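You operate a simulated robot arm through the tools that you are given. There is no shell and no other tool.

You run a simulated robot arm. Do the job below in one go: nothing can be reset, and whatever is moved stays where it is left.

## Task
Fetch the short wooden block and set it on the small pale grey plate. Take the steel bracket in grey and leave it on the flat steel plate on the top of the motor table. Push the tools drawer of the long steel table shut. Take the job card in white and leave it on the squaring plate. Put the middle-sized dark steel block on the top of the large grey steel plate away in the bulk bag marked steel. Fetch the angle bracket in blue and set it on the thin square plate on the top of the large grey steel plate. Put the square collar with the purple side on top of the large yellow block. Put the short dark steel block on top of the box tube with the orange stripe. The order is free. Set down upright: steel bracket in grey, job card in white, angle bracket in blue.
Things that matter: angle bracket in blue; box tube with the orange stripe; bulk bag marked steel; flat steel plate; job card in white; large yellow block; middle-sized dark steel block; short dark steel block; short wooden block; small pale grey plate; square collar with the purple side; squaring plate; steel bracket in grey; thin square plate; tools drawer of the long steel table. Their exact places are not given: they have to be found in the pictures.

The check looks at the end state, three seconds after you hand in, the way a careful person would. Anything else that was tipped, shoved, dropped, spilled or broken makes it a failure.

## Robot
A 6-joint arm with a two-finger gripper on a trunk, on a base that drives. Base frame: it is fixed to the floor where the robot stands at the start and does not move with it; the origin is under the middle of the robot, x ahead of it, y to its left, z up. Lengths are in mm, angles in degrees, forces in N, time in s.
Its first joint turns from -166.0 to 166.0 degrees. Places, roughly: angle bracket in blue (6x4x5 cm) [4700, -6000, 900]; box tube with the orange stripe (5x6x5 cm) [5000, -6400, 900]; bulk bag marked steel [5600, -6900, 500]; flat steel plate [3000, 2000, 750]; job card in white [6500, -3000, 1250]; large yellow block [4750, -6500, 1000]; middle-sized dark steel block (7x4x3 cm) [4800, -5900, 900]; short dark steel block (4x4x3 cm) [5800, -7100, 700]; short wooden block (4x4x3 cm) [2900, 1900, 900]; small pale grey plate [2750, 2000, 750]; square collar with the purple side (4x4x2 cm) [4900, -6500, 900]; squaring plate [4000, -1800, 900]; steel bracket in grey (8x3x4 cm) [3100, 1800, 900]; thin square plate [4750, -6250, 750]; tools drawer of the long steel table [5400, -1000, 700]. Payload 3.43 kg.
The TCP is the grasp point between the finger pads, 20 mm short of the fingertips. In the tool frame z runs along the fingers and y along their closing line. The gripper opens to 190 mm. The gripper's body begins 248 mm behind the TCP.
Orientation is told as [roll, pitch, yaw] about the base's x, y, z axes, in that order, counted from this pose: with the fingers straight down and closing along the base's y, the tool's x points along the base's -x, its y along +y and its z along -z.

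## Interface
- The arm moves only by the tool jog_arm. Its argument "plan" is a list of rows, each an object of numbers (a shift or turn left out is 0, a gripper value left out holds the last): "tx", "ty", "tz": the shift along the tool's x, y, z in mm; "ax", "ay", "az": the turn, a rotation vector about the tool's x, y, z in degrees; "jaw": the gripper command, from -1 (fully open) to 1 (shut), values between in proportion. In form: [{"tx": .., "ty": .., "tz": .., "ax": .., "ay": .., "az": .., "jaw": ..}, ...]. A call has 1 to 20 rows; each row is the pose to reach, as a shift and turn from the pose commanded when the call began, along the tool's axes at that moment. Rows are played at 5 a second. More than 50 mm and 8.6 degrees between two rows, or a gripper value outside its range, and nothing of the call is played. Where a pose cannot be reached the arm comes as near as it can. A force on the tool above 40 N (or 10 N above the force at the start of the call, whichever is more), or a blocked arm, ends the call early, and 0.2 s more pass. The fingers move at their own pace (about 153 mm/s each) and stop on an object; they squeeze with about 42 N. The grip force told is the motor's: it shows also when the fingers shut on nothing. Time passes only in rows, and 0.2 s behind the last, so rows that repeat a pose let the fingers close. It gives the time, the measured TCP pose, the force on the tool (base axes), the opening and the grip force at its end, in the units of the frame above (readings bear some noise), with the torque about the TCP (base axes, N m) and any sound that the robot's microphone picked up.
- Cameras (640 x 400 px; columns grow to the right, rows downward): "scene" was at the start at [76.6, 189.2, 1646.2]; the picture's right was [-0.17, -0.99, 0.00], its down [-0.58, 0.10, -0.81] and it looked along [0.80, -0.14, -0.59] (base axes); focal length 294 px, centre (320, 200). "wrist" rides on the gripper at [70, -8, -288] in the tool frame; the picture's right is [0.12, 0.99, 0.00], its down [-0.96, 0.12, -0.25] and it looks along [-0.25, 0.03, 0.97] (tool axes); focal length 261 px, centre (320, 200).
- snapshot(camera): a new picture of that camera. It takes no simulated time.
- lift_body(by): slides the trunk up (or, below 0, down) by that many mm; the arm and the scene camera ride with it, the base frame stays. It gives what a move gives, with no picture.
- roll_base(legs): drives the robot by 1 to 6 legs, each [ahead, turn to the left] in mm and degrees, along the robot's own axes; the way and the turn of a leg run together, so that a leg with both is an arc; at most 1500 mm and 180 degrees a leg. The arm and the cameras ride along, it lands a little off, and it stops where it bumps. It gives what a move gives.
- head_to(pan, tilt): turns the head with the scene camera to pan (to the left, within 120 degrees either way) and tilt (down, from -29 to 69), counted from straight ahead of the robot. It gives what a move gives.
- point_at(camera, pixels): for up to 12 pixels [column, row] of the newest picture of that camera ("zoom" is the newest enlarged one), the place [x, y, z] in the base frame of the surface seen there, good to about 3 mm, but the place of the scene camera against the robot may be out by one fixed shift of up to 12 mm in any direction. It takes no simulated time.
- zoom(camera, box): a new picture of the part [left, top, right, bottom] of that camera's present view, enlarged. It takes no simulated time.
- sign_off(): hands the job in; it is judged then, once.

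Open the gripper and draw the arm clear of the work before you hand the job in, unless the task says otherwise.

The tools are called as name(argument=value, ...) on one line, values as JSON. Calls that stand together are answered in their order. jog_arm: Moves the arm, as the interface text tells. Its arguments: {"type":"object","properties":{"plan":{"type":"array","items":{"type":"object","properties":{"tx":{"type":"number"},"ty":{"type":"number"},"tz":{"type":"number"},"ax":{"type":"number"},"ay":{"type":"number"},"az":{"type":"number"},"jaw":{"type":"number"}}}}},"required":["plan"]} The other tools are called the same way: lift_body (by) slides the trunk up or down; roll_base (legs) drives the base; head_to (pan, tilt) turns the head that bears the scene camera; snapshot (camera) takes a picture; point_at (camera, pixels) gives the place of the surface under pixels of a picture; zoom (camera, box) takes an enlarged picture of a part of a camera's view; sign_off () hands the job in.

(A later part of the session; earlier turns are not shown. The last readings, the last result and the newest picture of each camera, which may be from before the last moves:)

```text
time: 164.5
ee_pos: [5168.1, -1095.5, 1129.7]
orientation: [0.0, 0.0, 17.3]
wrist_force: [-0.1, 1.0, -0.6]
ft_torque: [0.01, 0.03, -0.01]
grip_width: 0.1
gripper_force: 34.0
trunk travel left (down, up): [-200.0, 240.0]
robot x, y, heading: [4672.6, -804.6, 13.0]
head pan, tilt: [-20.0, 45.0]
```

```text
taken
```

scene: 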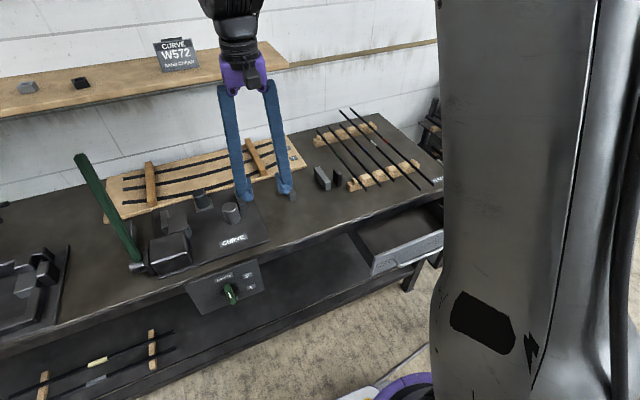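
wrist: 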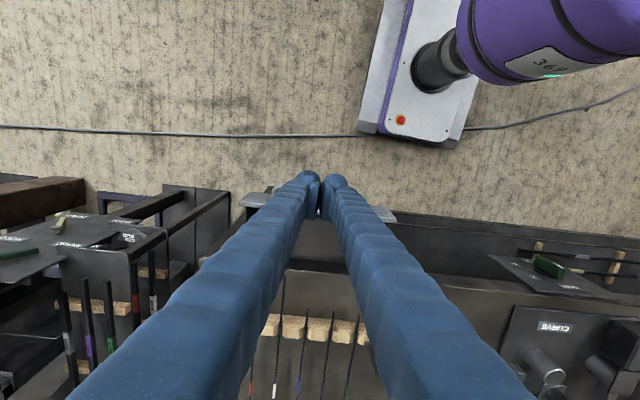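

The tool is outside the handle. I descend to TCP z≈755.

jog_arm(plan=[{"tz": 25}, {"tz": 50}, {"tz": 75}, {"tz": 100}, {"tz": 125}, {"tz": 150}, {"tz": 175}, {"tz": 200}, {"tz": 225}, {"tz": 250}, {"tz": 275}, {"tz": 300}, {"tz": 325}, {"tz": 350}, {"tz": 370}, {"tz": 376}, {"tz": 376}])

snapshot(camera="wrist")

snapshot(camera="scene")

```text
time: 168.1
ee_pos: [5172.0, -1093.7, 753.0]
orientation: [-0.1, 0.0, 17.3]
wrist_force: [0.2, 0.2, -0.6]
ft_torque: [-0.01, -0.02, 0.02]
grip_width: 0.3
gripper_force: 34.5
trunk travel left (down, up): [-200.0, 240.0]
robot x, y, heading: [4674.3, -801.3, 12.9]
head pan, tilt: [-20.0, 45.0]
```

```text
taken
```

wrist: 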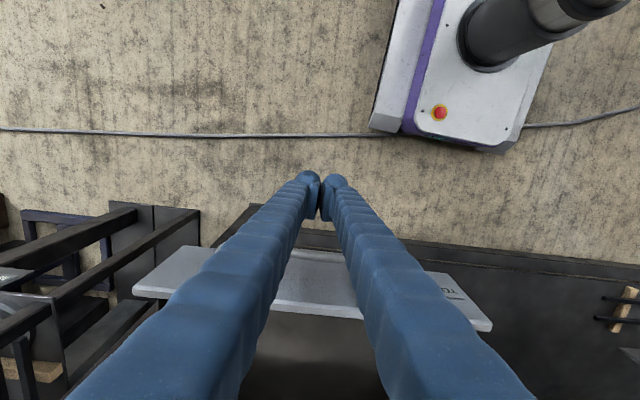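

```text
taken
```

scene: 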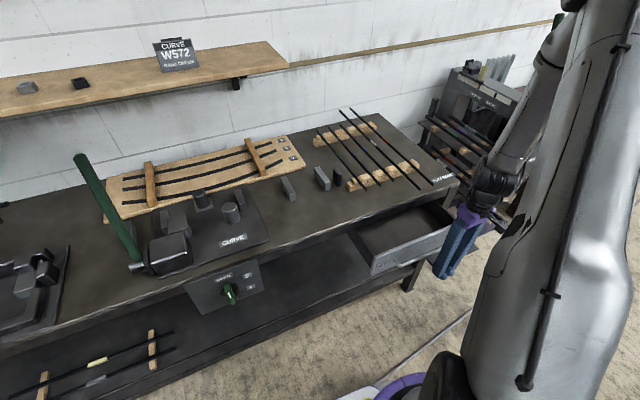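

The tool is centred on the drawer front. I push forward along −x of the tool.

jog_arm(plan=[{"tx": -10}, {"tx": -20}, {"tx": -30}, {"tx": -40}, {"tx": -48}, {"tx": -56}, {"tx": -64}, {"tx": -72}, {"tx": -80}, {"tx": -88}, {"tx": -96}, {"tx": -104}, {"tx": -112}, {"tx": -120}, {"tx": -120}])

snapshot(camera="scene")

```text
time: 171.3
ee_pos: [5285.2, -1058.4, 753.3]
orientation: [-0.1, 0.0, 17.2]
wrist_force: [0.5, 0.5, -0.4]
ft_torque: [0.01, 0.0, 0.03]
grip_width: 0.0
gripper_force: 34.5
trunk travel left (down, up): [-200.0, 240.0]
robot x, y, heading: [4675.7, -799.2, 12.9]
head pan, tilt: [-20.0, 45.0]
```

```text
taken
```

scene: 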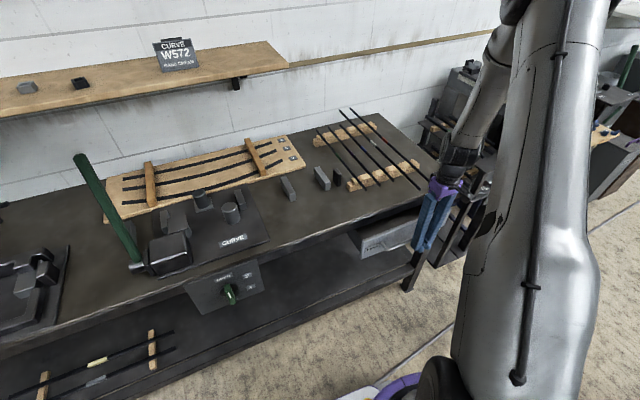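

The drawer is sliding in easily. I keep pushing in small steps until it resists.

jog_arm(plan=[{"tx": -8}, {"tx": -16}, {"tx": -24}, {"tx": -32}, {"tx": -40}, {"tx": -47}, {"tx": -53}, {"tx": -58}, {"tx": -63}, {"tx": -68}, {"tx": -73}, {"tx": -78}, {"tx": -83}, {"tx": -88}, {"tx": -93}, {"tx": -98}])

snapshot(camera="scene")

snapshot(camera="wrist")

```text
time: 173.6
ee_pos: [5342.9, -1039.0, 749.8]
orientation: [0.3, 0.7, 17.2]
wrist_force: [-3.8, -0.2, -4.3]
ft_torque: [-0.13, 0.11, 0.05]
grip_width: 0.0
gripper_force: 34.0
trunk travel left (down, up): [-200.0, 240.0]
robot x, y, heading: [4674.4, -800.4, 13.1]
head pan, tilt: [-20.0, 45.0]
stopped in row 11: the force on the tool passed its limit at 45 N (the readings are from after the stop); the commanded pose is now the measured one
```

```text
taken
```

scene: 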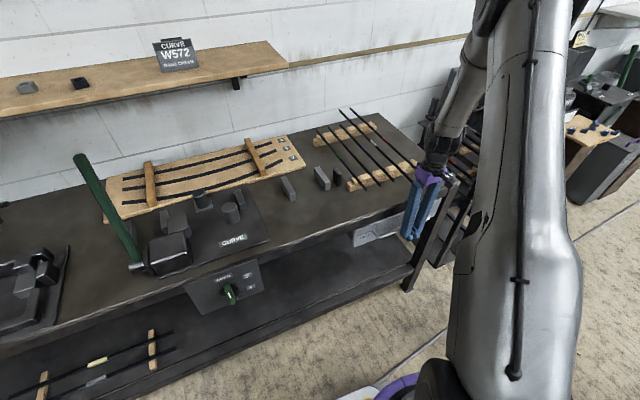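

```text
taken
```

wrist: 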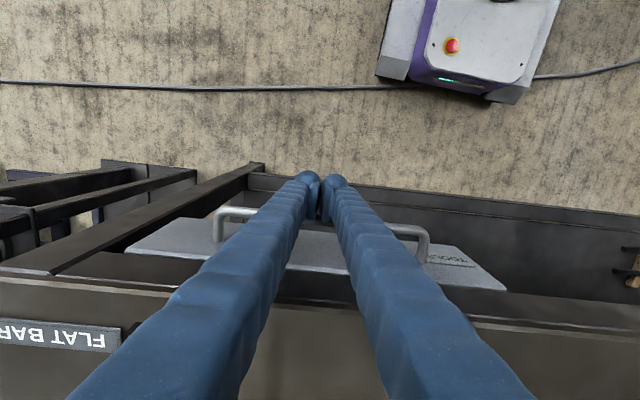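

It stopped at 45 N; the handle, with the drawer front, is now near the table edge. I measure whether the front is fully in.

zoom(camera="wrist", box=[100, 150, 540, 350])

point_at(camera="wrist", pixels=[[180, 225], [160, 252], [450, 250], [500, 285], [435, 255], [300, 265], [100, 285], [560, 320], [120, 262], [560, 260], [330, 300], [230, 212]])

zoom(camera="scene", box=[320, 150, 480, 300])

```text
1.45 times, centred on (320, 250) of wrist
```

zoom: 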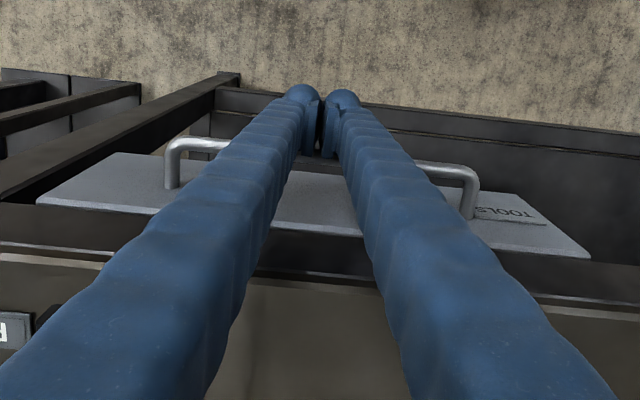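

```text
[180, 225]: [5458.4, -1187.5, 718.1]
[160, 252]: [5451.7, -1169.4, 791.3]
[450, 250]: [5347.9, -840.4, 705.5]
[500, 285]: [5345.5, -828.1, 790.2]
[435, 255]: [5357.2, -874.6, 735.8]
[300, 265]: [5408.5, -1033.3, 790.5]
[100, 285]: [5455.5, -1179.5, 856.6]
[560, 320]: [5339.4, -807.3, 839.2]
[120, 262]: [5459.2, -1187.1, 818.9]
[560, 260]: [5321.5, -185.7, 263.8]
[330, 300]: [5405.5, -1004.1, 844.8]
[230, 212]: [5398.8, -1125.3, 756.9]
```

```text
2.67 times, centred on (400, 225) of scene
```

zoom: 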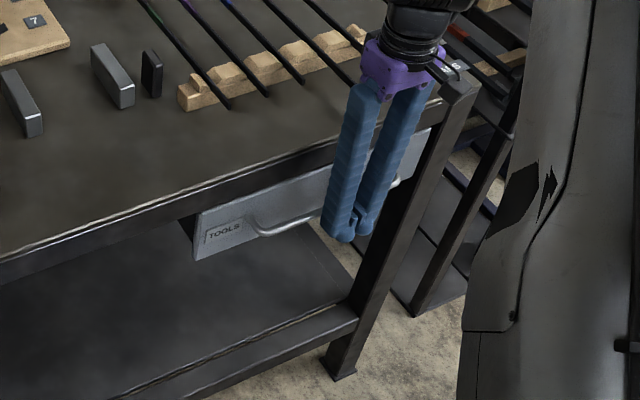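

The front is flush with the table edge (both at the same normal distance): drawer shut. I back off and rise.

jog_arm(plan=[{"tx": 15, "ax": 0.3, "ay": -0.7}, {"tx": 35, "ax": 0.3, "ay": -0.7}, {"tx": 60, "ax": 0.3, "ay": -0.7}, {"tx": 90, "ax": 0.3, "ay": -0.7}, {"tx": 110, "tz": -25, "ax": 0.3, "ay": -0.7}, {"tx": 120, "tz": -60, "ax": 0.3, "ay": -0.7}, {"tx": 120, "tz": -95, "ax": 0.3, "ay": -0.7}, {"tx": 120, "tz": -130, "ax": 0.3, "ay": -0.7}, {"tx": 120, "tz": -165, "ax": 0.3, "ay": -0.7}, {"tx": 120, "tz": -200, "ax": 0.3, "ay": -0.7}, {"tx": 120, "tz": -235, "ax": 0.3, "ay": -0.7}, {"tx": 120, "tz": -270, "ax": 0.3, "ay": -0.7}, {"tx": 120, "tz": -305, "ax": 0.3, "ay": -0.7}, {"tx": 120, "tz": -340, "ax": 0.3, "ay": -0.7}, {"tx": 120, "tz": -375, "ax": 0.3, "ay": -0.7}, {"tx": 120, "tz": -375, "ax": 0.3, "ay": -0.7}])

snapshot(camera="wrist")

```text
time: 177.0
ee_pos: [5233.9, -1075.7, 1126.2]
orientation: [-0.2, -0.1, 17.3]
wrist_force: [-0.1, 1.2, 0.0]
ft_torque: [-0.03, -0.04, -0.02]
grip_width: 0.1
gripper_force: 34.5
trunk travel left (down, up): [-200.0, 240.0]
robot x, y, heading: [4678.6, -805.7, 12.8]
head pan, tilt: [-20.0, 45.0]
```

```text
taken
```

wrist: 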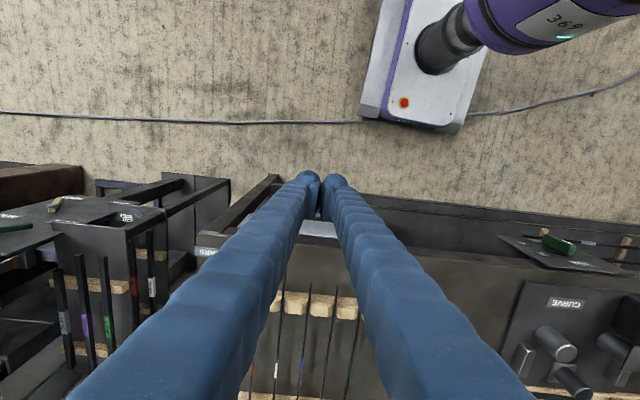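

Next the job card near (6500,−3000,1250) and the squaring plate near (4000,−1800). I turn right in modest legs and drive down the aisle, then look both ways.

roll_base(legs=[[0, -41], [0, -41], [900, 0]])

head_to(pan=35, tilt=15)

snapshot(camera="scene")

snapshot(camera="wrist")

```text
time: 183.0
ee_pos: [4511.1, -1411.4, 1127.7]
orientation: [-0.2, -0.2, -62.4]
wrist_force: [2.5, -0.6, 1.1]
ft_torque: [0.07, 0.63, -0.01]
grip_width: 0.0
gripper_force: 33.9
trunk travel left (down, up): [-200.0, 240.0]
robot x, y, heading: [4743.9, -779.3, -68.6]
head pan, tilt: [-20.0, 45.0]
stopped in leg 2: the robot was blocked; the commanded pose is now the measured one
```

```text
time: 184.2
ee_pos: [4507.8, -1409.6, 1127.9]
orientation: [-0.2, -0.3, -62.5]
wrist_force: [0.7, -0.2, 1.0]
ft_torque: [-0.02, 0.01, 0.0]
grip_width: 0.0
gripper_force: 33.9
trunk travel left (down, up): [-200.0, 240.0]
robot x, y, heading: [4743.5, -783.3, -68.6]
head pan, tilt: [35.0, 15.0]
```

```text
taken
```

scene: 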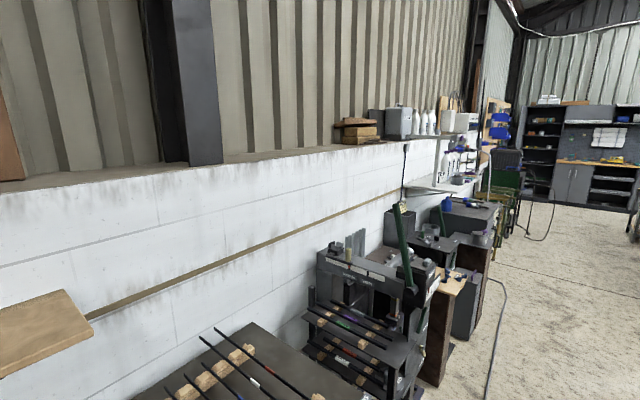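

```text
taken
```

wrist: 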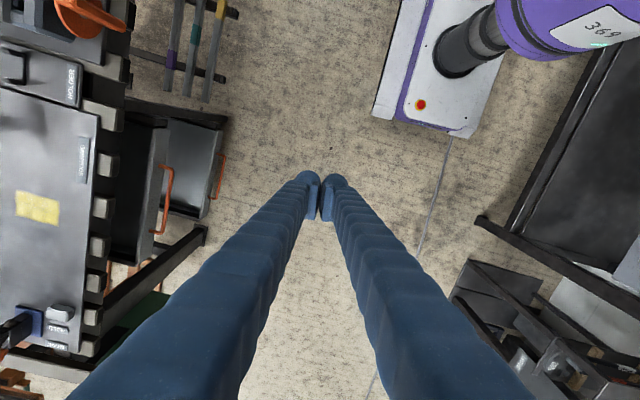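

The turn ended within 1° anyway. The wrist picture shows the slatted table with a big grey plate at left (40,200); I zoom in there and toward the shelves ahead.

zoom(camera="wrist", box=[0, 0, 240, 400])

zoom(camera="scene", box=[300, 90, 560, 290])

point_at(camera="wrist", pixels=[[45, 205], [20, 100], [95, 340], [215, 190], [160, 200], [195, 240]])

point_at(camera="scene", pixels=[[445, 180], [450, 205], [470, 135], [400, 130], [500, 120], [445, 270], [385, 375], [500, 190], [525, 185], [490, 390]])

```text
1.00 times, centred on (120, 200) of wrist (not enlarged: the box is as wide or as high as the picture)
```

zoom: 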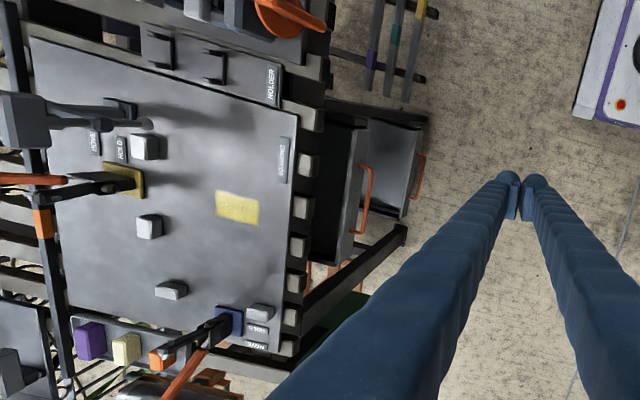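

```text
2.00 times, centred on (430, 190) of scene
```

zoom: 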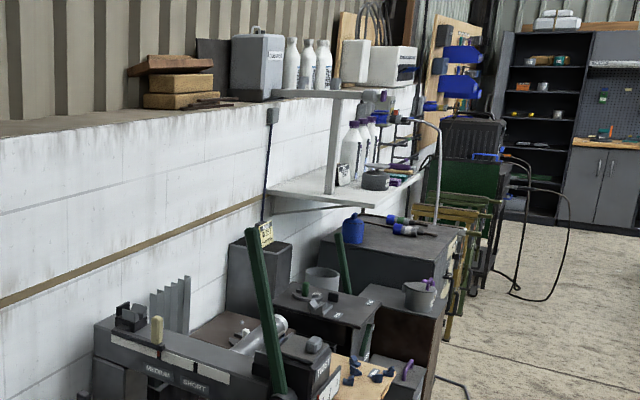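

```text
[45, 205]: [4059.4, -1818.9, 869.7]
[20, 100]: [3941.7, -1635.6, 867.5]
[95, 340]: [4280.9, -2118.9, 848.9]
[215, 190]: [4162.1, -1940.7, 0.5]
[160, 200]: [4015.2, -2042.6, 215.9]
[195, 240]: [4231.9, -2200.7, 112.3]
```

```text
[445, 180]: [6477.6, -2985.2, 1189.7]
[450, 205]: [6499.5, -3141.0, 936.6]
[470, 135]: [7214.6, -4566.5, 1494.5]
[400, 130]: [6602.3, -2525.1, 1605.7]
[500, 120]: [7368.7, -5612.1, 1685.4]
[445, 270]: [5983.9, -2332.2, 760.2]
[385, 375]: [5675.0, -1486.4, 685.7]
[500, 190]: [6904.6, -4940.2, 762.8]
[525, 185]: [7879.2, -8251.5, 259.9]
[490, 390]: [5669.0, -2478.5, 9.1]
```

The squaring plate is the big grey plate with a yellow patch at (4059,−1819,870). The card seems to be on the wall shelf near (6477,−2985,1190). I drive down the aisle to about (5300,−2750).

roll_base(legs=[[0, -6], [1040, 0], [1000, 0]])

head_to(pan=60, tilt=15)

snapshot(camera="scene")

```text
time: 198.9
ee_pos: [5056.3, -3366.2, 1128.8]
orientation: [-0.2, -0.2, -66.8]
wrist_force: [0.1, 0.0, 0.3]
ft_torque: [0.04, 0.04, 0.01]
grip_width: 0.1
gripper_force: 34.3
trunk travel left (down, up): [-200.0, 240.0]
robot x, y, heading: [5340.4, -2756.1, -73.0]
head pan, tilt: [35.0, 15.0]
```

```text
time: 199.8
ee_pos: [5055.6, -3365.8, 1128.6]
orientation: [-0.1, -0.2, -66.9]
wrist_force: [0.6, 0.0, 0.2]
ft_torque: [0.02, 0.0, 0.0]
grip_width: 0.3
gripper_force: 34.3
trunk travel left (down, up): [-200.0, 240.0]
robot x, y, heading: [5337.4, -2758.0, -73.0]
head pan, tilt: [60.0, 15.0]
```

```text
taken
```

scene: 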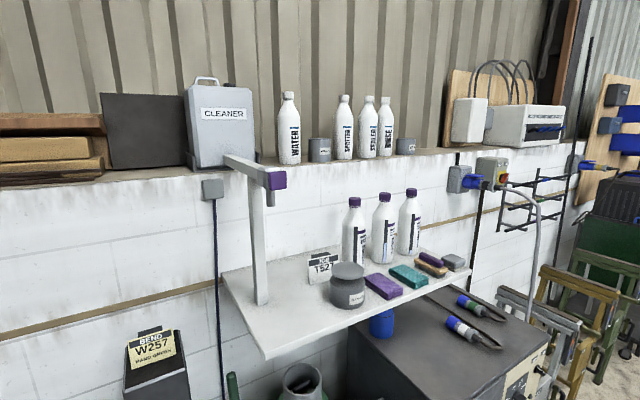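

The white job card "1527" stands on the shelf at (322,266). I zoom on it and measure the shelf surroundings.

zoom(camera="scene", box=[220, 150, 480, 340])

point_at(camera="scene", pixels=[[322, 268], [312, 285], [338, 272], [322, 255], [265, 358], [262, 300], [348, 285], [353, 255], [430, 255], [470, 270], [275, 180], [235, 165]])

```text
2.11 times, centred on (350, 245) of scene
```

zoom: 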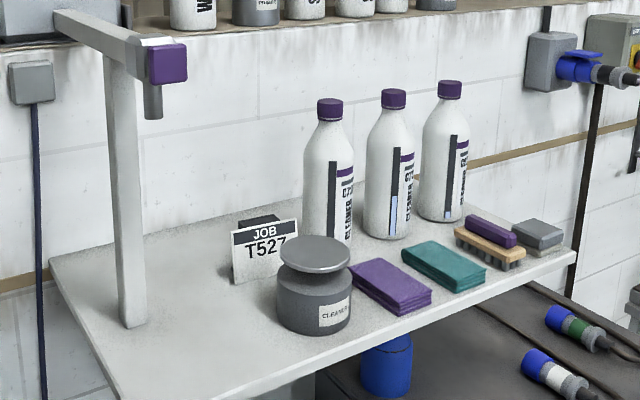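

```text
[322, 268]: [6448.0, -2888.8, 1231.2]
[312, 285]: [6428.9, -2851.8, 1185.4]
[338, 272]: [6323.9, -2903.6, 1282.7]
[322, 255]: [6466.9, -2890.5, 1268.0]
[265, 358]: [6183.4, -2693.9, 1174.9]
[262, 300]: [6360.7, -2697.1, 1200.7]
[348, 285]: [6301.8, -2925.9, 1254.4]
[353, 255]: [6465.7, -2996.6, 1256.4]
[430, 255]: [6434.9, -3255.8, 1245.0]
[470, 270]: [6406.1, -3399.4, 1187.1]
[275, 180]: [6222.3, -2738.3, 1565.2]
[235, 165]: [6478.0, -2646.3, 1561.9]
```

The card stands behind the jar, between the post (6360,−2697) and the bottles. I look down to see what stands on the floor in front of the shelf.

head_to(pan=70, tilt=45)

snapshot(camera="scene")

zoom(camera="scene", box=[250, 80, 410, 190])

point_at(camera="scene", pixels=[[80, 390], [150, 390], [220, 390], [300, 390], [360, 380], [430, 350], [480, 330], [540, 300], [250, 280], [380, 280], [470, 260], [120, 250]])

```text
time: 200.8
ee_pos: [5055.3, -3366.5, 1130.5]
orientation: [-0.1, -0.2, -66.9]
wrist_force: [-0.2, -0.5, -0.4]
ft_torque: [0.01, -0.01, 0.0]
grip_width: 0.0
gripper_force: 34.3
trunk travel left (down, up): [-200.0, 240.0]
robot x, y, heading: [5342.4, -2752.9, -73.1]
head pan, tilt: [70.0, 45.0]
```

```text
taken
```

scene: 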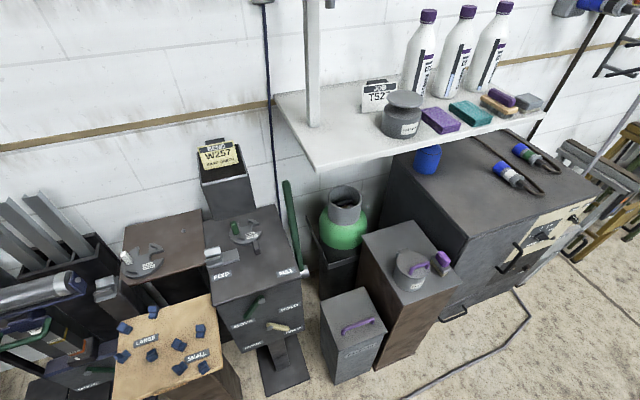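

```text
3.64 times, centred on (330, 135) of scene
```

zoom: 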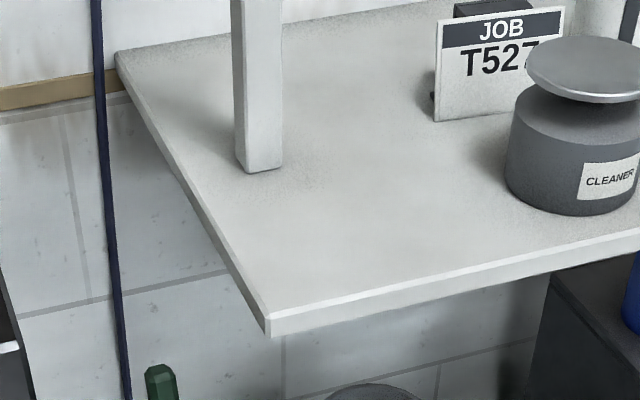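

```text
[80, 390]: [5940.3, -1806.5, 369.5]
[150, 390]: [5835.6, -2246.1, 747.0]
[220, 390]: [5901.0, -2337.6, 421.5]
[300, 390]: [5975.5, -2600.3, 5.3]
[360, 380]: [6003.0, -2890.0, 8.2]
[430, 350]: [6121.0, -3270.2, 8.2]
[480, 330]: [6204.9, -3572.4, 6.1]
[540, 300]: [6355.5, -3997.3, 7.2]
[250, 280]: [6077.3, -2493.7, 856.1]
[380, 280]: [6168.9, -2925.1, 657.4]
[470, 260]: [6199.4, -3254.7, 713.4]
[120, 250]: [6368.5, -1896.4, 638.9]
```

Free floor ends at x≈5950. I centre the arm in front and raise the trunk before approaching the shelf.

jog_arm(plan=[{"tx": -6, "ty": 22}, {"tx": -12, "ty": 45}, {"tx": -19, "ty": 68}, {"tx": -25, "ty": 91}, {"tx": -32, "ty": 114}, {"tx": -38, "ty": 137}, {"tx": -45, "ty": 160}, {"tx": -51, "ty": 183}, {"tx": -58, "ty": 206}, {"tx": -64, "ty": 229}, {"tx": -70, "ty": 252}, {"tx": -77, "ty": 275}, {"tx": -83, "ty": 298}, {"tx": -90, "ty": 321}, {"tx": -96, "ty": 343}, {"tx": -96, "ty": 343}])

lift_body(by=230)

roll_base(legs=[[0, 40]])

```text
time: 204.2
ee_pos: [5409.1, -3321.7, 1127.8]
orientation: [-0.1, -0.3, -66.9]
wrist_force: [-0.2, 0.0, 0.2]
ft_torque: [0.0, 0.03, 0.01]
grip_width: 0.0
gripper_force: 34.1
trunk travel left (down, up): [-200.0, 240.0]
robot x, y, heading: [5340.4, -2753.9, -72.9]
head pan, tilt: [70.0, 45.0]
```

```text
time: 206.6
ee_pos: [5408.4, -3321.7, 1358.2]
orientation: [-0.2, -0.1, -66.9]
wrist_force: [0.6, -1.2, 0.5]
ft_torque: [0.03, 0.0, 0.0]
grip_width: 0.0
gripper_force: 34.2
trunk travel left (down, up): [-430.0, 10.0]
robot x, y, heading: [5340.6, -2753.4, -72.7]
head pan, tilt: [70.0, 45.0]
```

```text
time: 209.8
ee_pos: [5762.7, -3139.1, 1357.6]
orientation: [-0.2, -0.2, -25.8]
wrist_force: [0.5, 0.0, 0.3]
ft_torque: [0.0, 0.03, -0.01]
grip_width: 0.0
gripper_force: 34.2
trunk travel left (down, up): [-430.0, 10.0]
robot x, y, heading: [5318.1, -2785.8, -32.2]
head pan, tilt: [70.0, 45.0]
```

I drive 300 mm ahead and turn to face the shelf.

roll_base(legs=[[300, 0], [0, 38]])

head_to(pan=5, tilt=40)

snapshot(camera="scene")

snapshot(camera="wrist")

```text
time: 215.2
ee_pos: [6149.8, -2944.5, 1358.1]
orientation: [-0.2, -0.2, 13.0]
wrist_force: [0.4, 0.5, -0.2]
ft_torque: [-0.02, -0.01, 0.01]
grip_width: 0.0
gripper_force: 34.5
trunk travel left (down, up): [-430.0, 10.0]
robot x, y, heading: [5592.0, -2987.8, 6.6]
head pan, tilt: [70.0, 45.0]
```

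```text
time: 216.5
ee_pos: [6148.8, -2943.9, 1359.9]
orientation: [-0.2, -0.2, 13.0]
wrist_force: [0.0, 0.3, -0.1]
ft_torque: [-0.01, 0.0, 0.0]
grip_width: 0.0
gripper_force: 34.2
trunk travel left (down, up): [-430.0, 10.0]
robot x, y, heading: [5586.9, -2991.2, 6.6]
head pan, tilt: [5.0, 40.0]
```

```text
taken
```

scene: 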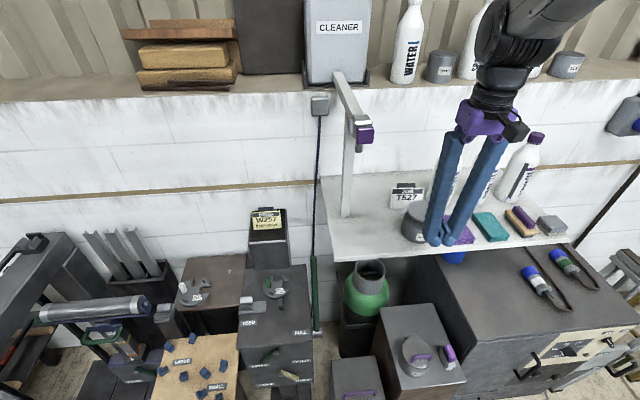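

```text
taken
```

wrist: 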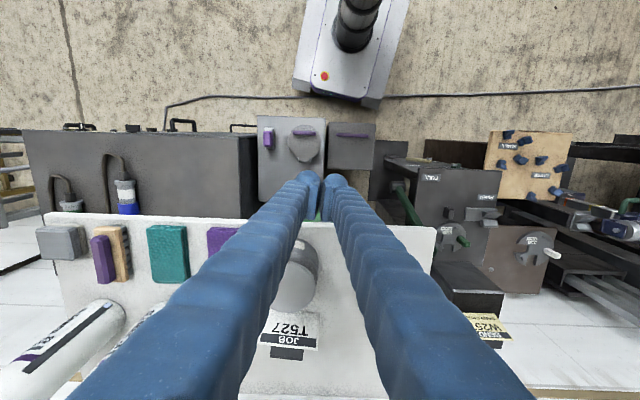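

The card and its dark foot are visible at (288,340) in the wrist picture. I zoom and measure.

zoom(camera="wrist", box=[230, 280, 360, 380])

point_at(camera="zoom", pixels=[[170, 230], [420, 270], [290, 320], [300, 350], [240, 330], [350, 345], [300, 80], [180, 190], [280, 250], [500, 300]])

zoom(camera="scene", box=[330, 60, 570, 280])

```text
4.00 times, centred on (295, 330) of wrist
```

zoom: 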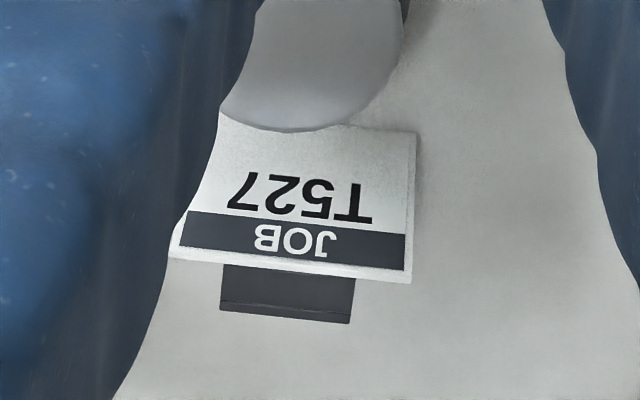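

```text
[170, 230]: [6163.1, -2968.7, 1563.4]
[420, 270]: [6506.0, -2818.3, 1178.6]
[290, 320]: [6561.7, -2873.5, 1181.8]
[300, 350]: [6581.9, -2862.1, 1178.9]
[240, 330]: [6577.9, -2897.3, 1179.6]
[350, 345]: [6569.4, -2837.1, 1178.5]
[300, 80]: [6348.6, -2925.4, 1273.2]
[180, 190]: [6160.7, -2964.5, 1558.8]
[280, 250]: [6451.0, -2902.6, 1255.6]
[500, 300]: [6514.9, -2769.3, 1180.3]
```

```text
1.82 times, centred on (450, 170) of scene
```

zoom: 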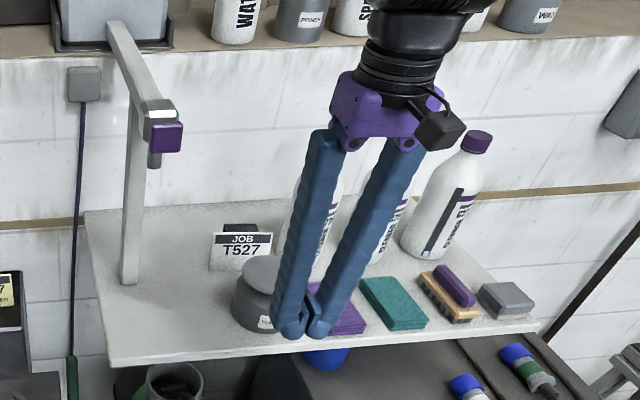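

I sample the dark block and the panel face more finely.

zoom(camera="wrist", box=[230, 280, 360, 380])

point_at(camera="zoom", pixels=[[240, 285], [290, 290], [340, 295], [290, 308], [340, 312], [300, 150], [300, 200], [300, 240], [405, 145], [400, 240], [300, 264], [200, 235]])

```text
4.00 times, centred on (295, 330) of wrist
```

zoom: 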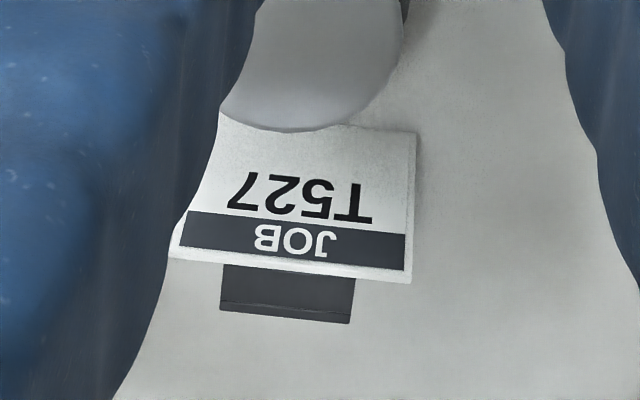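

```text
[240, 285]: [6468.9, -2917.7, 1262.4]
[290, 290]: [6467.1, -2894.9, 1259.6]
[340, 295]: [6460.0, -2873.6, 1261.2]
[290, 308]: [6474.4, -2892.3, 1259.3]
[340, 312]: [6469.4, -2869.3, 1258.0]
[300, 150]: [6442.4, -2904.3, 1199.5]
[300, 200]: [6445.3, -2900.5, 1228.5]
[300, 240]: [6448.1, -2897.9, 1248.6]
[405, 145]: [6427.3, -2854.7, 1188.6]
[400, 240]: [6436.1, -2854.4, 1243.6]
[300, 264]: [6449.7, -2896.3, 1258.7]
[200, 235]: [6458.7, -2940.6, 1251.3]
```

The panel is ~95 wide, its normal at ~15°, with a dark block behind it (total ~32 mm). I check the wall, bottle and jar distances.

zoom(camera="scene", box=[330, 60, 570, 280])

point_at(camera="zoom", pixels=[[230, 180], [240, 100], [290, 200], [305, 165], [375, 195], [478, 140], [160, 140], [120, 30], [255, 260], [250, 60], [300, 20], [230, 30]])

```text
1.82 times, centred on (450, 170) of scene
```

zoom: 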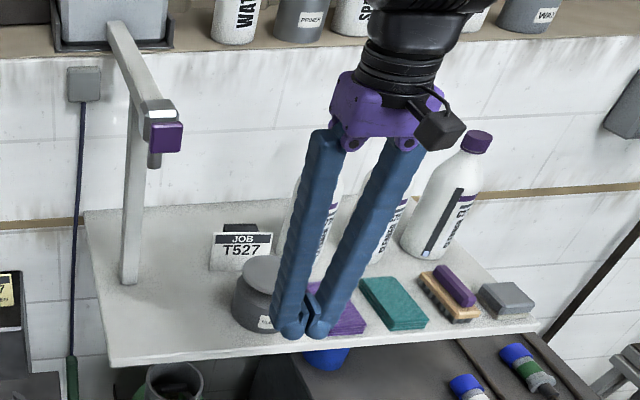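

```text
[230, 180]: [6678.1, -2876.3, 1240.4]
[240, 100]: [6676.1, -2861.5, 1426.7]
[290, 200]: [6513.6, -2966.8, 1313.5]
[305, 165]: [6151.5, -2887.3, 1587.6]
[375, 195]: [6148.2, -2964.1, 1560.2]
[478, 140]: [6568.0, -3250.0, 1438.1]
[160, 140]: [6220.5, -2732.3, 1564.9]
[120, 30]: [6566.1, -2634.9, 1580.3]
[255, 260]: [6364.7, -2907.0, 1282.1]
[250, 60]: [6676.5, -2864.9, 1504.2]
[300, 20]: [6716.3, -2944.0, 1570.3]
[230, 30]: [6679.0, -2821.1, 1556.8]
```

The wall is at x≈6677, so there is room. I rotate the tool to yaw −75° in place and open to ~76 mm.

jog_arm(plan=[{"az": 5.5, "tz": -1, "jaw": 0.2}, {"az": 11, "tz": -2}, {"az": 16.5, "tz": -3}, {"az": 22, "tz": -4}, {"az": 27.5, "tz": -5}, {"az": 33, "tz": -6}, {"az": 38.5, "tz": -7}, {"az": 44, "tz": -8}, {"az": 49.5, "tz": -9}, {"az": 55, "tz": -10}, {"az": 60.5, "tz": -11}, {"az": 66, "tz": -12}, {"az": 71.5, "tz": -13}, {"az": 77, "tz": -14}, {"az": 82.5, "tz": -15}, {"az": 88, "tz": -16}, {"az": 88, "tz": -16}])

snapshot(camera="wrist")

```text
time: 220.1
ee_pos: [6148.6, -2946.4, 1375.8]
orientation: [0.2, -0.2, -75.2]
wrist_force: [-0.9, -1.1, 0.6]
ft_torque: [0.04, -0.02, 0.01]
grip_width: 75.7
gripper_force: 0.1
trunk travel left (down, up): [-430.0, 10.0]
robot x, y, heading: [5586.1, -2987.7, 6.5]
head pan, tilt: [5.0, 40.0]
```

```text
taken
```

wrist: 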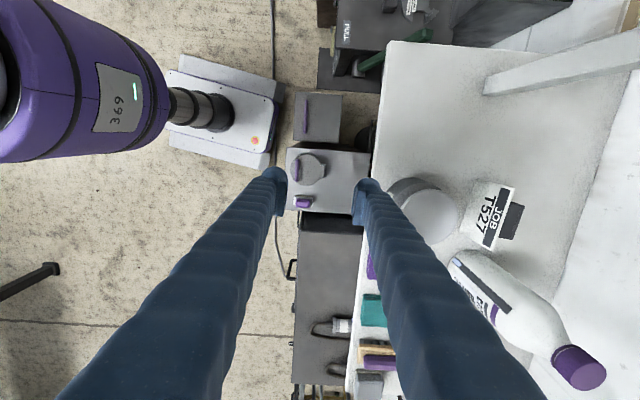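

I move over the card at (6463,−2895), staying at z≈1376.

jog_arm(plan=[{"tx": -2, "ty": 18}, {"tx": -4, "ty": 38}, {"tx": -6, "ty": 58}, {"tx": -8, "ty": 78}, {"tx": -10, "ty": 98}, {"tx": -12, "ty": 118}, {"tx": -14, "ty": 138}, {"tx": -16, "ty": 158}, {"tx": -18, "ty": 178}, {"tx": -20, "ty": 198}, {"tx": -21, "ty": 218}, {"tx": -23, "ty": 238}, {"tx": -25, "ty": 258}, {"tx": -27, "ty": 278}, {"tx": -29, "ty": 298}, {"tx": -31, "ty": 317}, {"tx": -31, "ty": 317}])

snapshot(camera="wrist")

zoom(camera="wrist", box=[250, 120, 390, 240])

```text
time: 223.7
ee_pos: [6463.0, -2893.8, 1377.3]
orientation: [0.3, -0.1, -75.1]
wrist_force: [0.1, -0.3, 0.6]
ft_torque: [-0.01, -0.06, -0.02]
grip_width: 75.9
gripper_force: 0.0
trunk travel left (down, up): [-430.0, 10.0]
robot x, y, heading: [5588.3, -2990.1, 6.6]
head pan, tilt: [5.0, 40.0]
```

```text
taken
```

wrist: 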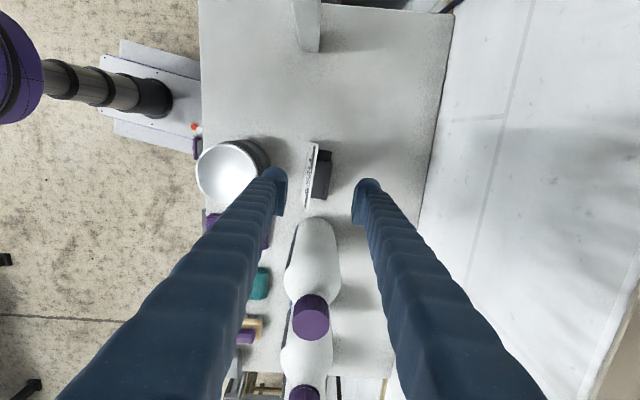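

```text
3.33 times, centred on (320, 180) of wrist
```

zoom: 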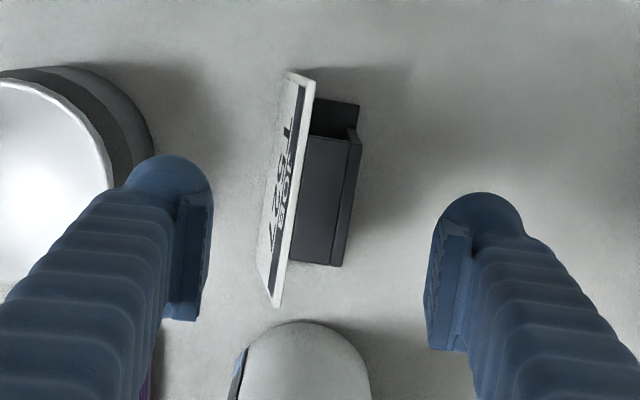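

The panel and its backing block lie centred between the fingers. I descend 142 mm with a 4 mm shift and close.

jog_arm(plan=[{"tx": 1, "tz": 15}, {"tx": 2, "tz": 30}, {"tx": 4, "tz": 45}, {"tx": 4, "tz": 60}, {"tx": 4, "tz": 75}, {"tx": 4, "tz": 90}, {"tx": 4, "tz": 105}, {"tx": 4, "tz": 120}, {"tx": 4, "tz": 132}, {"tx": 4, "tz": 142}, {"tx": 4, "tz": 142}, {"tx": 4, "tz": 142, "jaw": 1}, {"tx": 4, "tz": 142}, {"tx": 4, "tz": 142}, {"tx": 4, "tz": 142}])

snapshot(camera="wrist")

```text
time: 226.9
ee_pos: [6461.8, -2890.9, 1234.5]
orientation: [0.2, -0.2, -75.0]
wrist_force: [-0.5, 1.3, -0.4]
ft_torque: [-0.05, 0.01, 0.0]
grip_width: 34.4
gripper_force: 41.6
trunk travel left (down, up): [-430.0, 10.0]
robot x, y, heading: [5586.6, -2987.9, 6.4]
head pan, tilt: [5.0, 40.0]
```

```text
taken
```

wrist: 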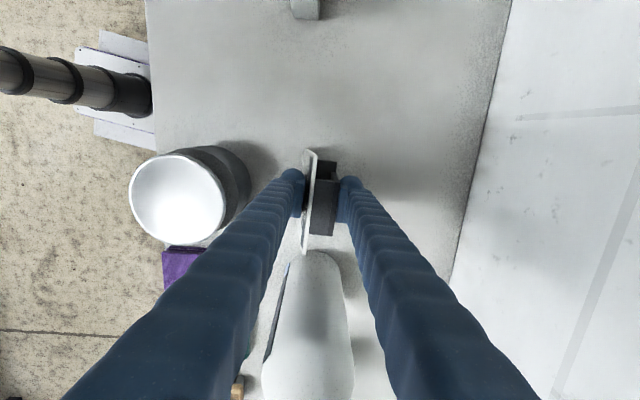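

Gripped at 34.4 mm. I lift slowly.

jog_arm(plan=[{"tz": -3}, {"tz": -7}, {"tz": -12}, {"tz": -18}, {"tz": -26}, {"tz": -36}, {"tz": -46}, {"tz": -58}, {"tz": -70}, {"tz": -82}, {"tz": -94}, {"tz": -106}, {"tz": -118}, {"tz": -130}, {"tz": -142}, {"tz": -154}, {"tz": -160}, {"tz": -160}])

snapshot(camera="wrist")

```text
time: 230.7
ee_pos: [6464.3, -2889.8, 1393.2]
orientation: [0.2, -0.3, -74.9]
wrist_force: [-0.2, -0.1, -0.1]
ft_torque: [0.0, -0.01, -0.01]
grip_width: 34.3
gripper_force: 42.1
trunk travel left (down, up): [-430.0, 10.0]
robot x, y, heading: [5587.1, -2989.3, 6.6]
head pan, tilt: [5.0, 40.0]
```

```text
taken
```

wrist: 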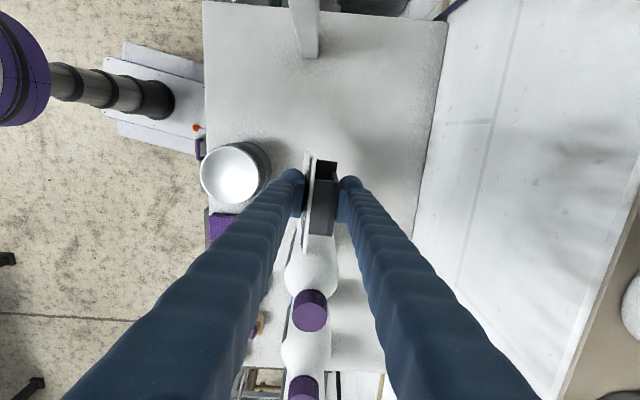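

Held. I retract toward the robot, first straight back to clear the bottle.

jog_arm(plan=[{"ty": -15, "tx": 1}, {"ty": -33, "tx": 3}, {"ty": -51, "tx": 5}, {"ty": -70, "tx": 7}, {"ty": -90, "tx": 9}, {"ty": -110, "tx": 11}, {"ty": -130, "tx": 13}, {"ty": -150, "tx": 15}, {"ty": -170, "tx": 17}, {"ty": -190, "tx": 19}, {"ty": -210, "tx": 21}, {"ty": -230, "tx": 23}, {"ty": -250, "tx": 25}, {"ty": -270, "tx": 27}, {"ty": -290, "tx": 28}, {"ty": -305, "tx": 28}, {"ty": -319, "tx": 28}, {"ty": -319, "tx": 28}])

head_to(pan=-30, tilt=30)

snapshot(camera="scene")

```text
time: 234.5
ee_pos: [6146.9, -2943.3, 1394.2]
orientation: [0.2, -0.2, -75.0]
wrist_force: [0.9, 0.6, -0.6]
ft_torque: [-0.01, 0.04, 0.0]
grip_width: 34.4
gripper_force: 42.1
trunk travel left (down, up): [-430.0, 10.0]
robot x, y, heading: [5590.7, -2988.0, 6.5]
head pan, tilt: [5.0, 40.0]
```

```text
time: 235.5
ee_pos: [6146.3, -2944.5, 1395.0]
orientation: [0.2, -0.2, -75.0]
wrist_force: [-0.3, 0.5, -1.1]
ft_torque: [0.04, -0.01, -0.01]
grip_width: 34.1
gripper_force: 42.2
trunk travel left (down, up): [-430.0, 10.0]
robot x, y, heading: [5591.0, -2985.5, 6.4]
head pan, tilt: [-30.0, 30.0]
```

```text
taken
```

scene: 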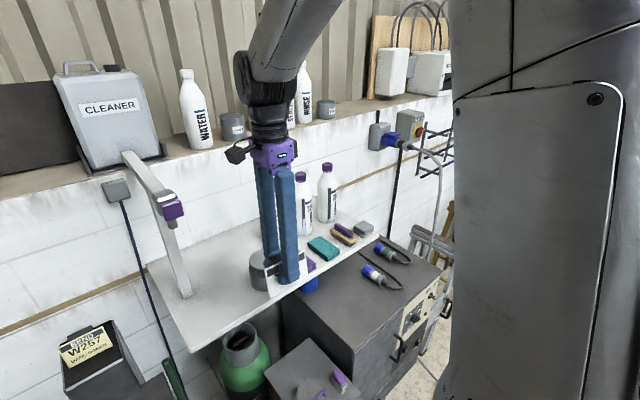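

The card is held clear. I back away from the shelf and turn left in small legs toward the slatted table.

roll_base(legs=[[-450, 0]])

roll_base(legs=[[0, 38]])

roll_base(legs=[[0, 38]])

roll_base(legs=[[0, 38]])

```text
time: 239.1
ee_pos: [5696.6, -2995.3, 1393.3]
orientation: [0.3, -0.1, -75.0]
wrist_force: [0.4, -0.3, -0.5]
ft_torque: [0.02, -0.06, 0.0]
grip_width: 34.3
gripper_force: 41.8
trunk travel left (down, up): [-430.0, 10.0]
robot x, y, heading: [5138.4, -3043.1, 6.4]
head pan, tilt: [-30.0, 30.0]
```

```text
time: 242.1
ee_pos: [5556.3, -2672.2, 1393.7]
orientation: [0.2, -0.2, -38.3]
wrist_force: [-0.5, 0.8, -0.9]
ft_torque: [-0.04, 0.0, 0.0]
grip_width: 34.0
gripper_force: 42.6
trunk travel left (down, up): [-430.0, 10.0]
robot x, y, heading: [5156.6, -3071.7, 42.5]
head pan, tilt: [-30.0, 30.0]
```

```text
time: 245.1
ee_pos: [5226.3, -2508.9, 1394.7]
orientation: [0.2, -0.2, -0.1]
wrist_force: [-0.6, 0.1, -0.2]
ft_torque: [0.0, 0.01, -0.01]
grip_width: 34.1
gripper_force: 42.2
trunk travel left (down, up): [-430.0, 10.0]
robot x, y, heading: [5195.4, -3072.3, 81.2]
head pan, tilt: [-30.0, 30.0]
```

```text
time: 248.2
ee_pos: [4875.9, -2615.3, 1395.9]
orientation: [0.3, -0.2, 38.2]
wrist_force: [-0.1, -0.1, -0.5]
ft_torque: [0.04, 0.04, 0.01]
grip_width: 34.3
gripper_force: 41.8
trunk travel left (down, up): [-430.0, 10.0]
robot x, y, heading: [5233.7, -3058.2, 119.4]
head pan, tilt: [-30.0, 30.0]
```

Now heading 119°. I drive 1080 mm and turn to face the squaring plate.

roll_base(legs=[[1080, 0]])

roll_base(legs=[[0, 40]])

head_to(pan=0, tilt=45)

snapshot(camera="scene")

snapshot(camera="wrist")

```text
time: 255.8
ee_pos: [4342.2, -1669.6, 1396.0]
orientation: [0.2, -0.2, 38.1]
wrist_force: [0.5, 0.6, 0.2]
ft_torque: [0.0, -0.03, 0.02]
grip_width: 34.1
gripper_force: 41.8
trunk travel left (down, up): [-430.0, 10.0]
robot x, y, heading: [4696.0, -2112.7, 119.4]
head pan, tilt: [-30.0, 30.0]
```

```text
time: 258.9
ee_pos: [4139.8, -1997.1, 1397.2]
orientation: [0.2, -0.3, 77.8]
wrist_force: [-0.4, 0.0, -0.7]
ft_torque: [-0.01, 0.01, 0.02]
grip_width: 33.9
gripper_force: 42.4
trunk travel left (down, up): [-430.0, 10.0]
robot x, y, heading: [4709.3, -2077.4, 159.0]
head pan, tilt: [-30.0, 30.0]
```

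```text
time: 259.9
ee_pos: [4139.4, -1998.8, 1395.8]
orientation: [0.2, -0.3, 77.6]
wrist_force: [0.0, -1.3, -0.4]
ft_torque: [0.2, -0.07, 0.01]
grip_width: 34.0
gripper_force: 42.1
trunk travel left (down, up): [-430.0, 10.0]
robot x, y, heading: [4709.8, -2074.7, 158.7]
head pan, tilt: [0.0, 45.0]
```

```text
taken
```

scene: 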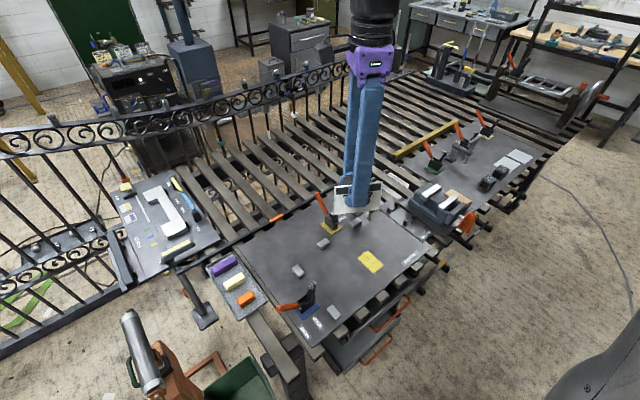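

```text
taken
```

wrist: 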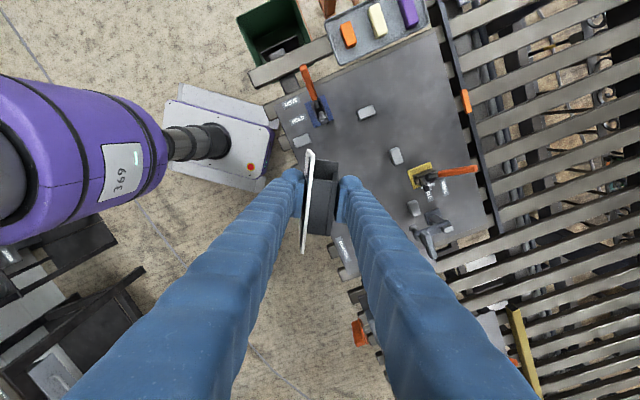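

The grey plate with the yellow patch lies in front. I zoom to read its label and find a free area.

zoom(camera="scene", box=[220, 180, 460, 350])

point_at(camera="scene", pixels=[[370, 260], [298, 270], [323, 242], [355, 222], [334, 311], [412, 256], [340, 275], [300, 300], [240, 252], [315, 345], [425, 245], [380, 225]])

```text
2.35 times, centred on (340, 265) of scene
```

zoom: 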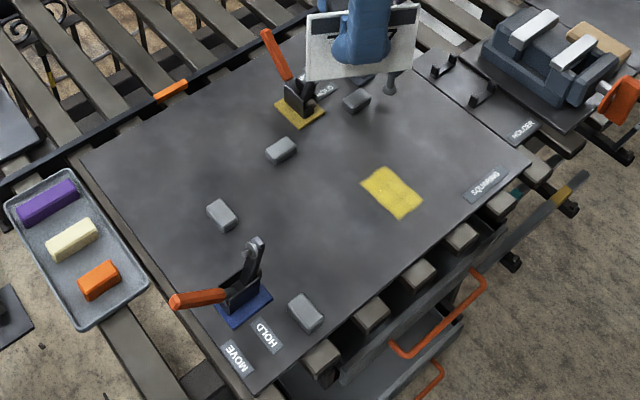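

```text
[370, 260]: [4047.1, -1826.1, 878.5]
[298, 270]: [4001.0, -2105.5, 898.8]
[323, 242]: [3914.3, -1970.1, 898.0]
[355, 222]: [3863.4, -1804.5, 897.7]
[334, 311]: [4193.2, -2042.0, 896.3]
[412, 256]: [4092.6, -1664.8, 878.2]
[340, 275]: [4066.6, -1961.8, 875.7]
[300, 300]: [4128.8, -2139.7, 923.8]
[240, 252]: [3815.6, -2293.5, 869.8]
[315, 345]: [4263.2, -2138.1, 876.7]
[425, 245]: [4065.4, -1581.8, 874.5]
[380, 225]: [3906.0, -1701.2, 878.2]
```

The plate is labelled "SQUARING"; a free spot is around (4078,−1948). I lower the trunk, move over the spot and check.

lift_body(by=-230)

jog_arm(plan=[{"tx": -5, "ty": 10, "tz": 5}, {"tx": -10, "ty": 20, "tz": 15}, {"tx": -15, "ty": 30, "tz": 25}, {"tx": -20, "ty": 40, "tz": 35}, {"tx": -25, "ty": 50, "tz": 45}, {"tx": -30, "ty": 60, "tz": 60}, {"tx": -36, "ty": 71, "tz": 75}, {"tx": -36, "ty": 71, "tz": 90}, {"tx": -36, "ty": 71, "tz": 100}, {"tx": -36, "ty": 71, "tz": 100}])

snapshot(camera="wrist")

snapshot(camera="scene")

```text
time: 262.3
ee_pos: [4140.5, -1997.9, 1167.0]
orientation: [0.2, -0.1, 77.7]
wrist_force: [-0.7, 0.3, -0.3]
ft_torque: [0.02, 0.01, -0.02]
grip_width: 33.9
gripper_force: 42.6
trunk travel left (down, up): [-200.0, 240.0]
robot x, y, heading: [4709.2, -2072.7, 158.8]
head pan, tilt: [0.0, 45.0]
```

```text
time: 264.5
ee_pos: [4076.6, -1947.6, 1067.0]
orientation: [0.2, -0.2, 77.7]
wrist_force: [0.3, 0.2, -0.9]
ft_torque: [0.0, -0.02, 0.01]
grip_width: 33.9
gripper_force: 41.8
trunk travel left (down, up): [-200.0, 240.0]
robot x, y, heading: [4711.0, -2073.7, 158.9]
head pan, tilt: [0.0, 45.0]
```

```text
taken
```

wrist: 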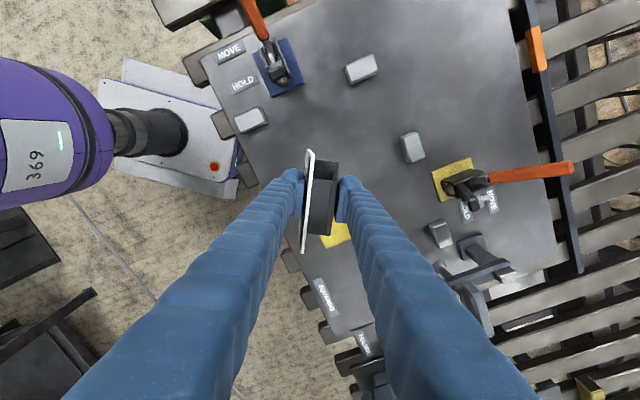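

```text
taken
```

scene: 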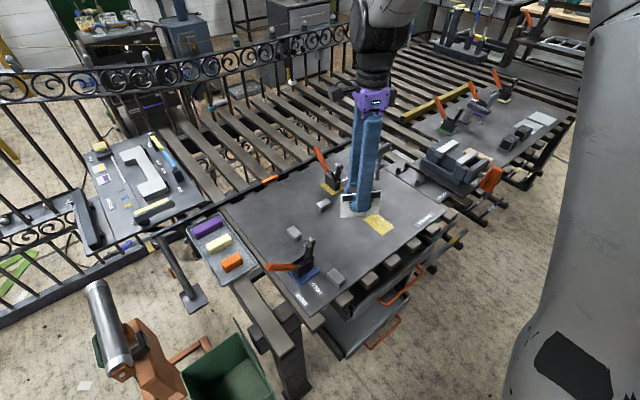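

The card will land clear of the yellow patch. I lower it, ending with small steps.

jog_arm(plan=[{"tz": 10}, {"tz": 25}, {"tz": 42}, {"tz": 60}, {"tz": 78}, {"tz": 95}, {"tz": 110}, {"tz": 122}, {"tz": 130}, {"tz": 136}, {"tz": 138}, {"tz": 138}])

jog_arm(plan=[{"tz": 1}, {"tz": 2}, {"tz": 3}, {"tz": 4}, {"tz": 5}, {"tz": 5}])

```text
time: 267.1
ee_pos: [4077.8, -1945.3, 928.0]
orientation: [0.3, -0.1, 77.7]
wrist_force: [0.6, -0.5, -1.3]
ft_torque: [0.0, 0.02, 0.0]
grip_width: 33.7
gripper_force: 42.0
trunk travel left (down, up): [-200.0, 240.0]
robot x, y, heading: [4711.8, -2078.5, 158.7]
head pan, tilt: [0.0, 45.0]
```

```text
time: 268.5
ee_pos: [4077.2, -1946.8, 925.7]
orientation: [0.3, -0.2, 77.7]
wrist_force: [0.2, 3.1, 21.4]
ft_torque: [0.03, -0.47, 0.01]
grip_width: 33.9
gripper_force: 41.8
trunk travel left (down, up): [-200.0, 240.0]
robot x, y, heading: [4709.4, -2077.8, 158.9]
head pan, tilt: [0.0, 45.0]
```

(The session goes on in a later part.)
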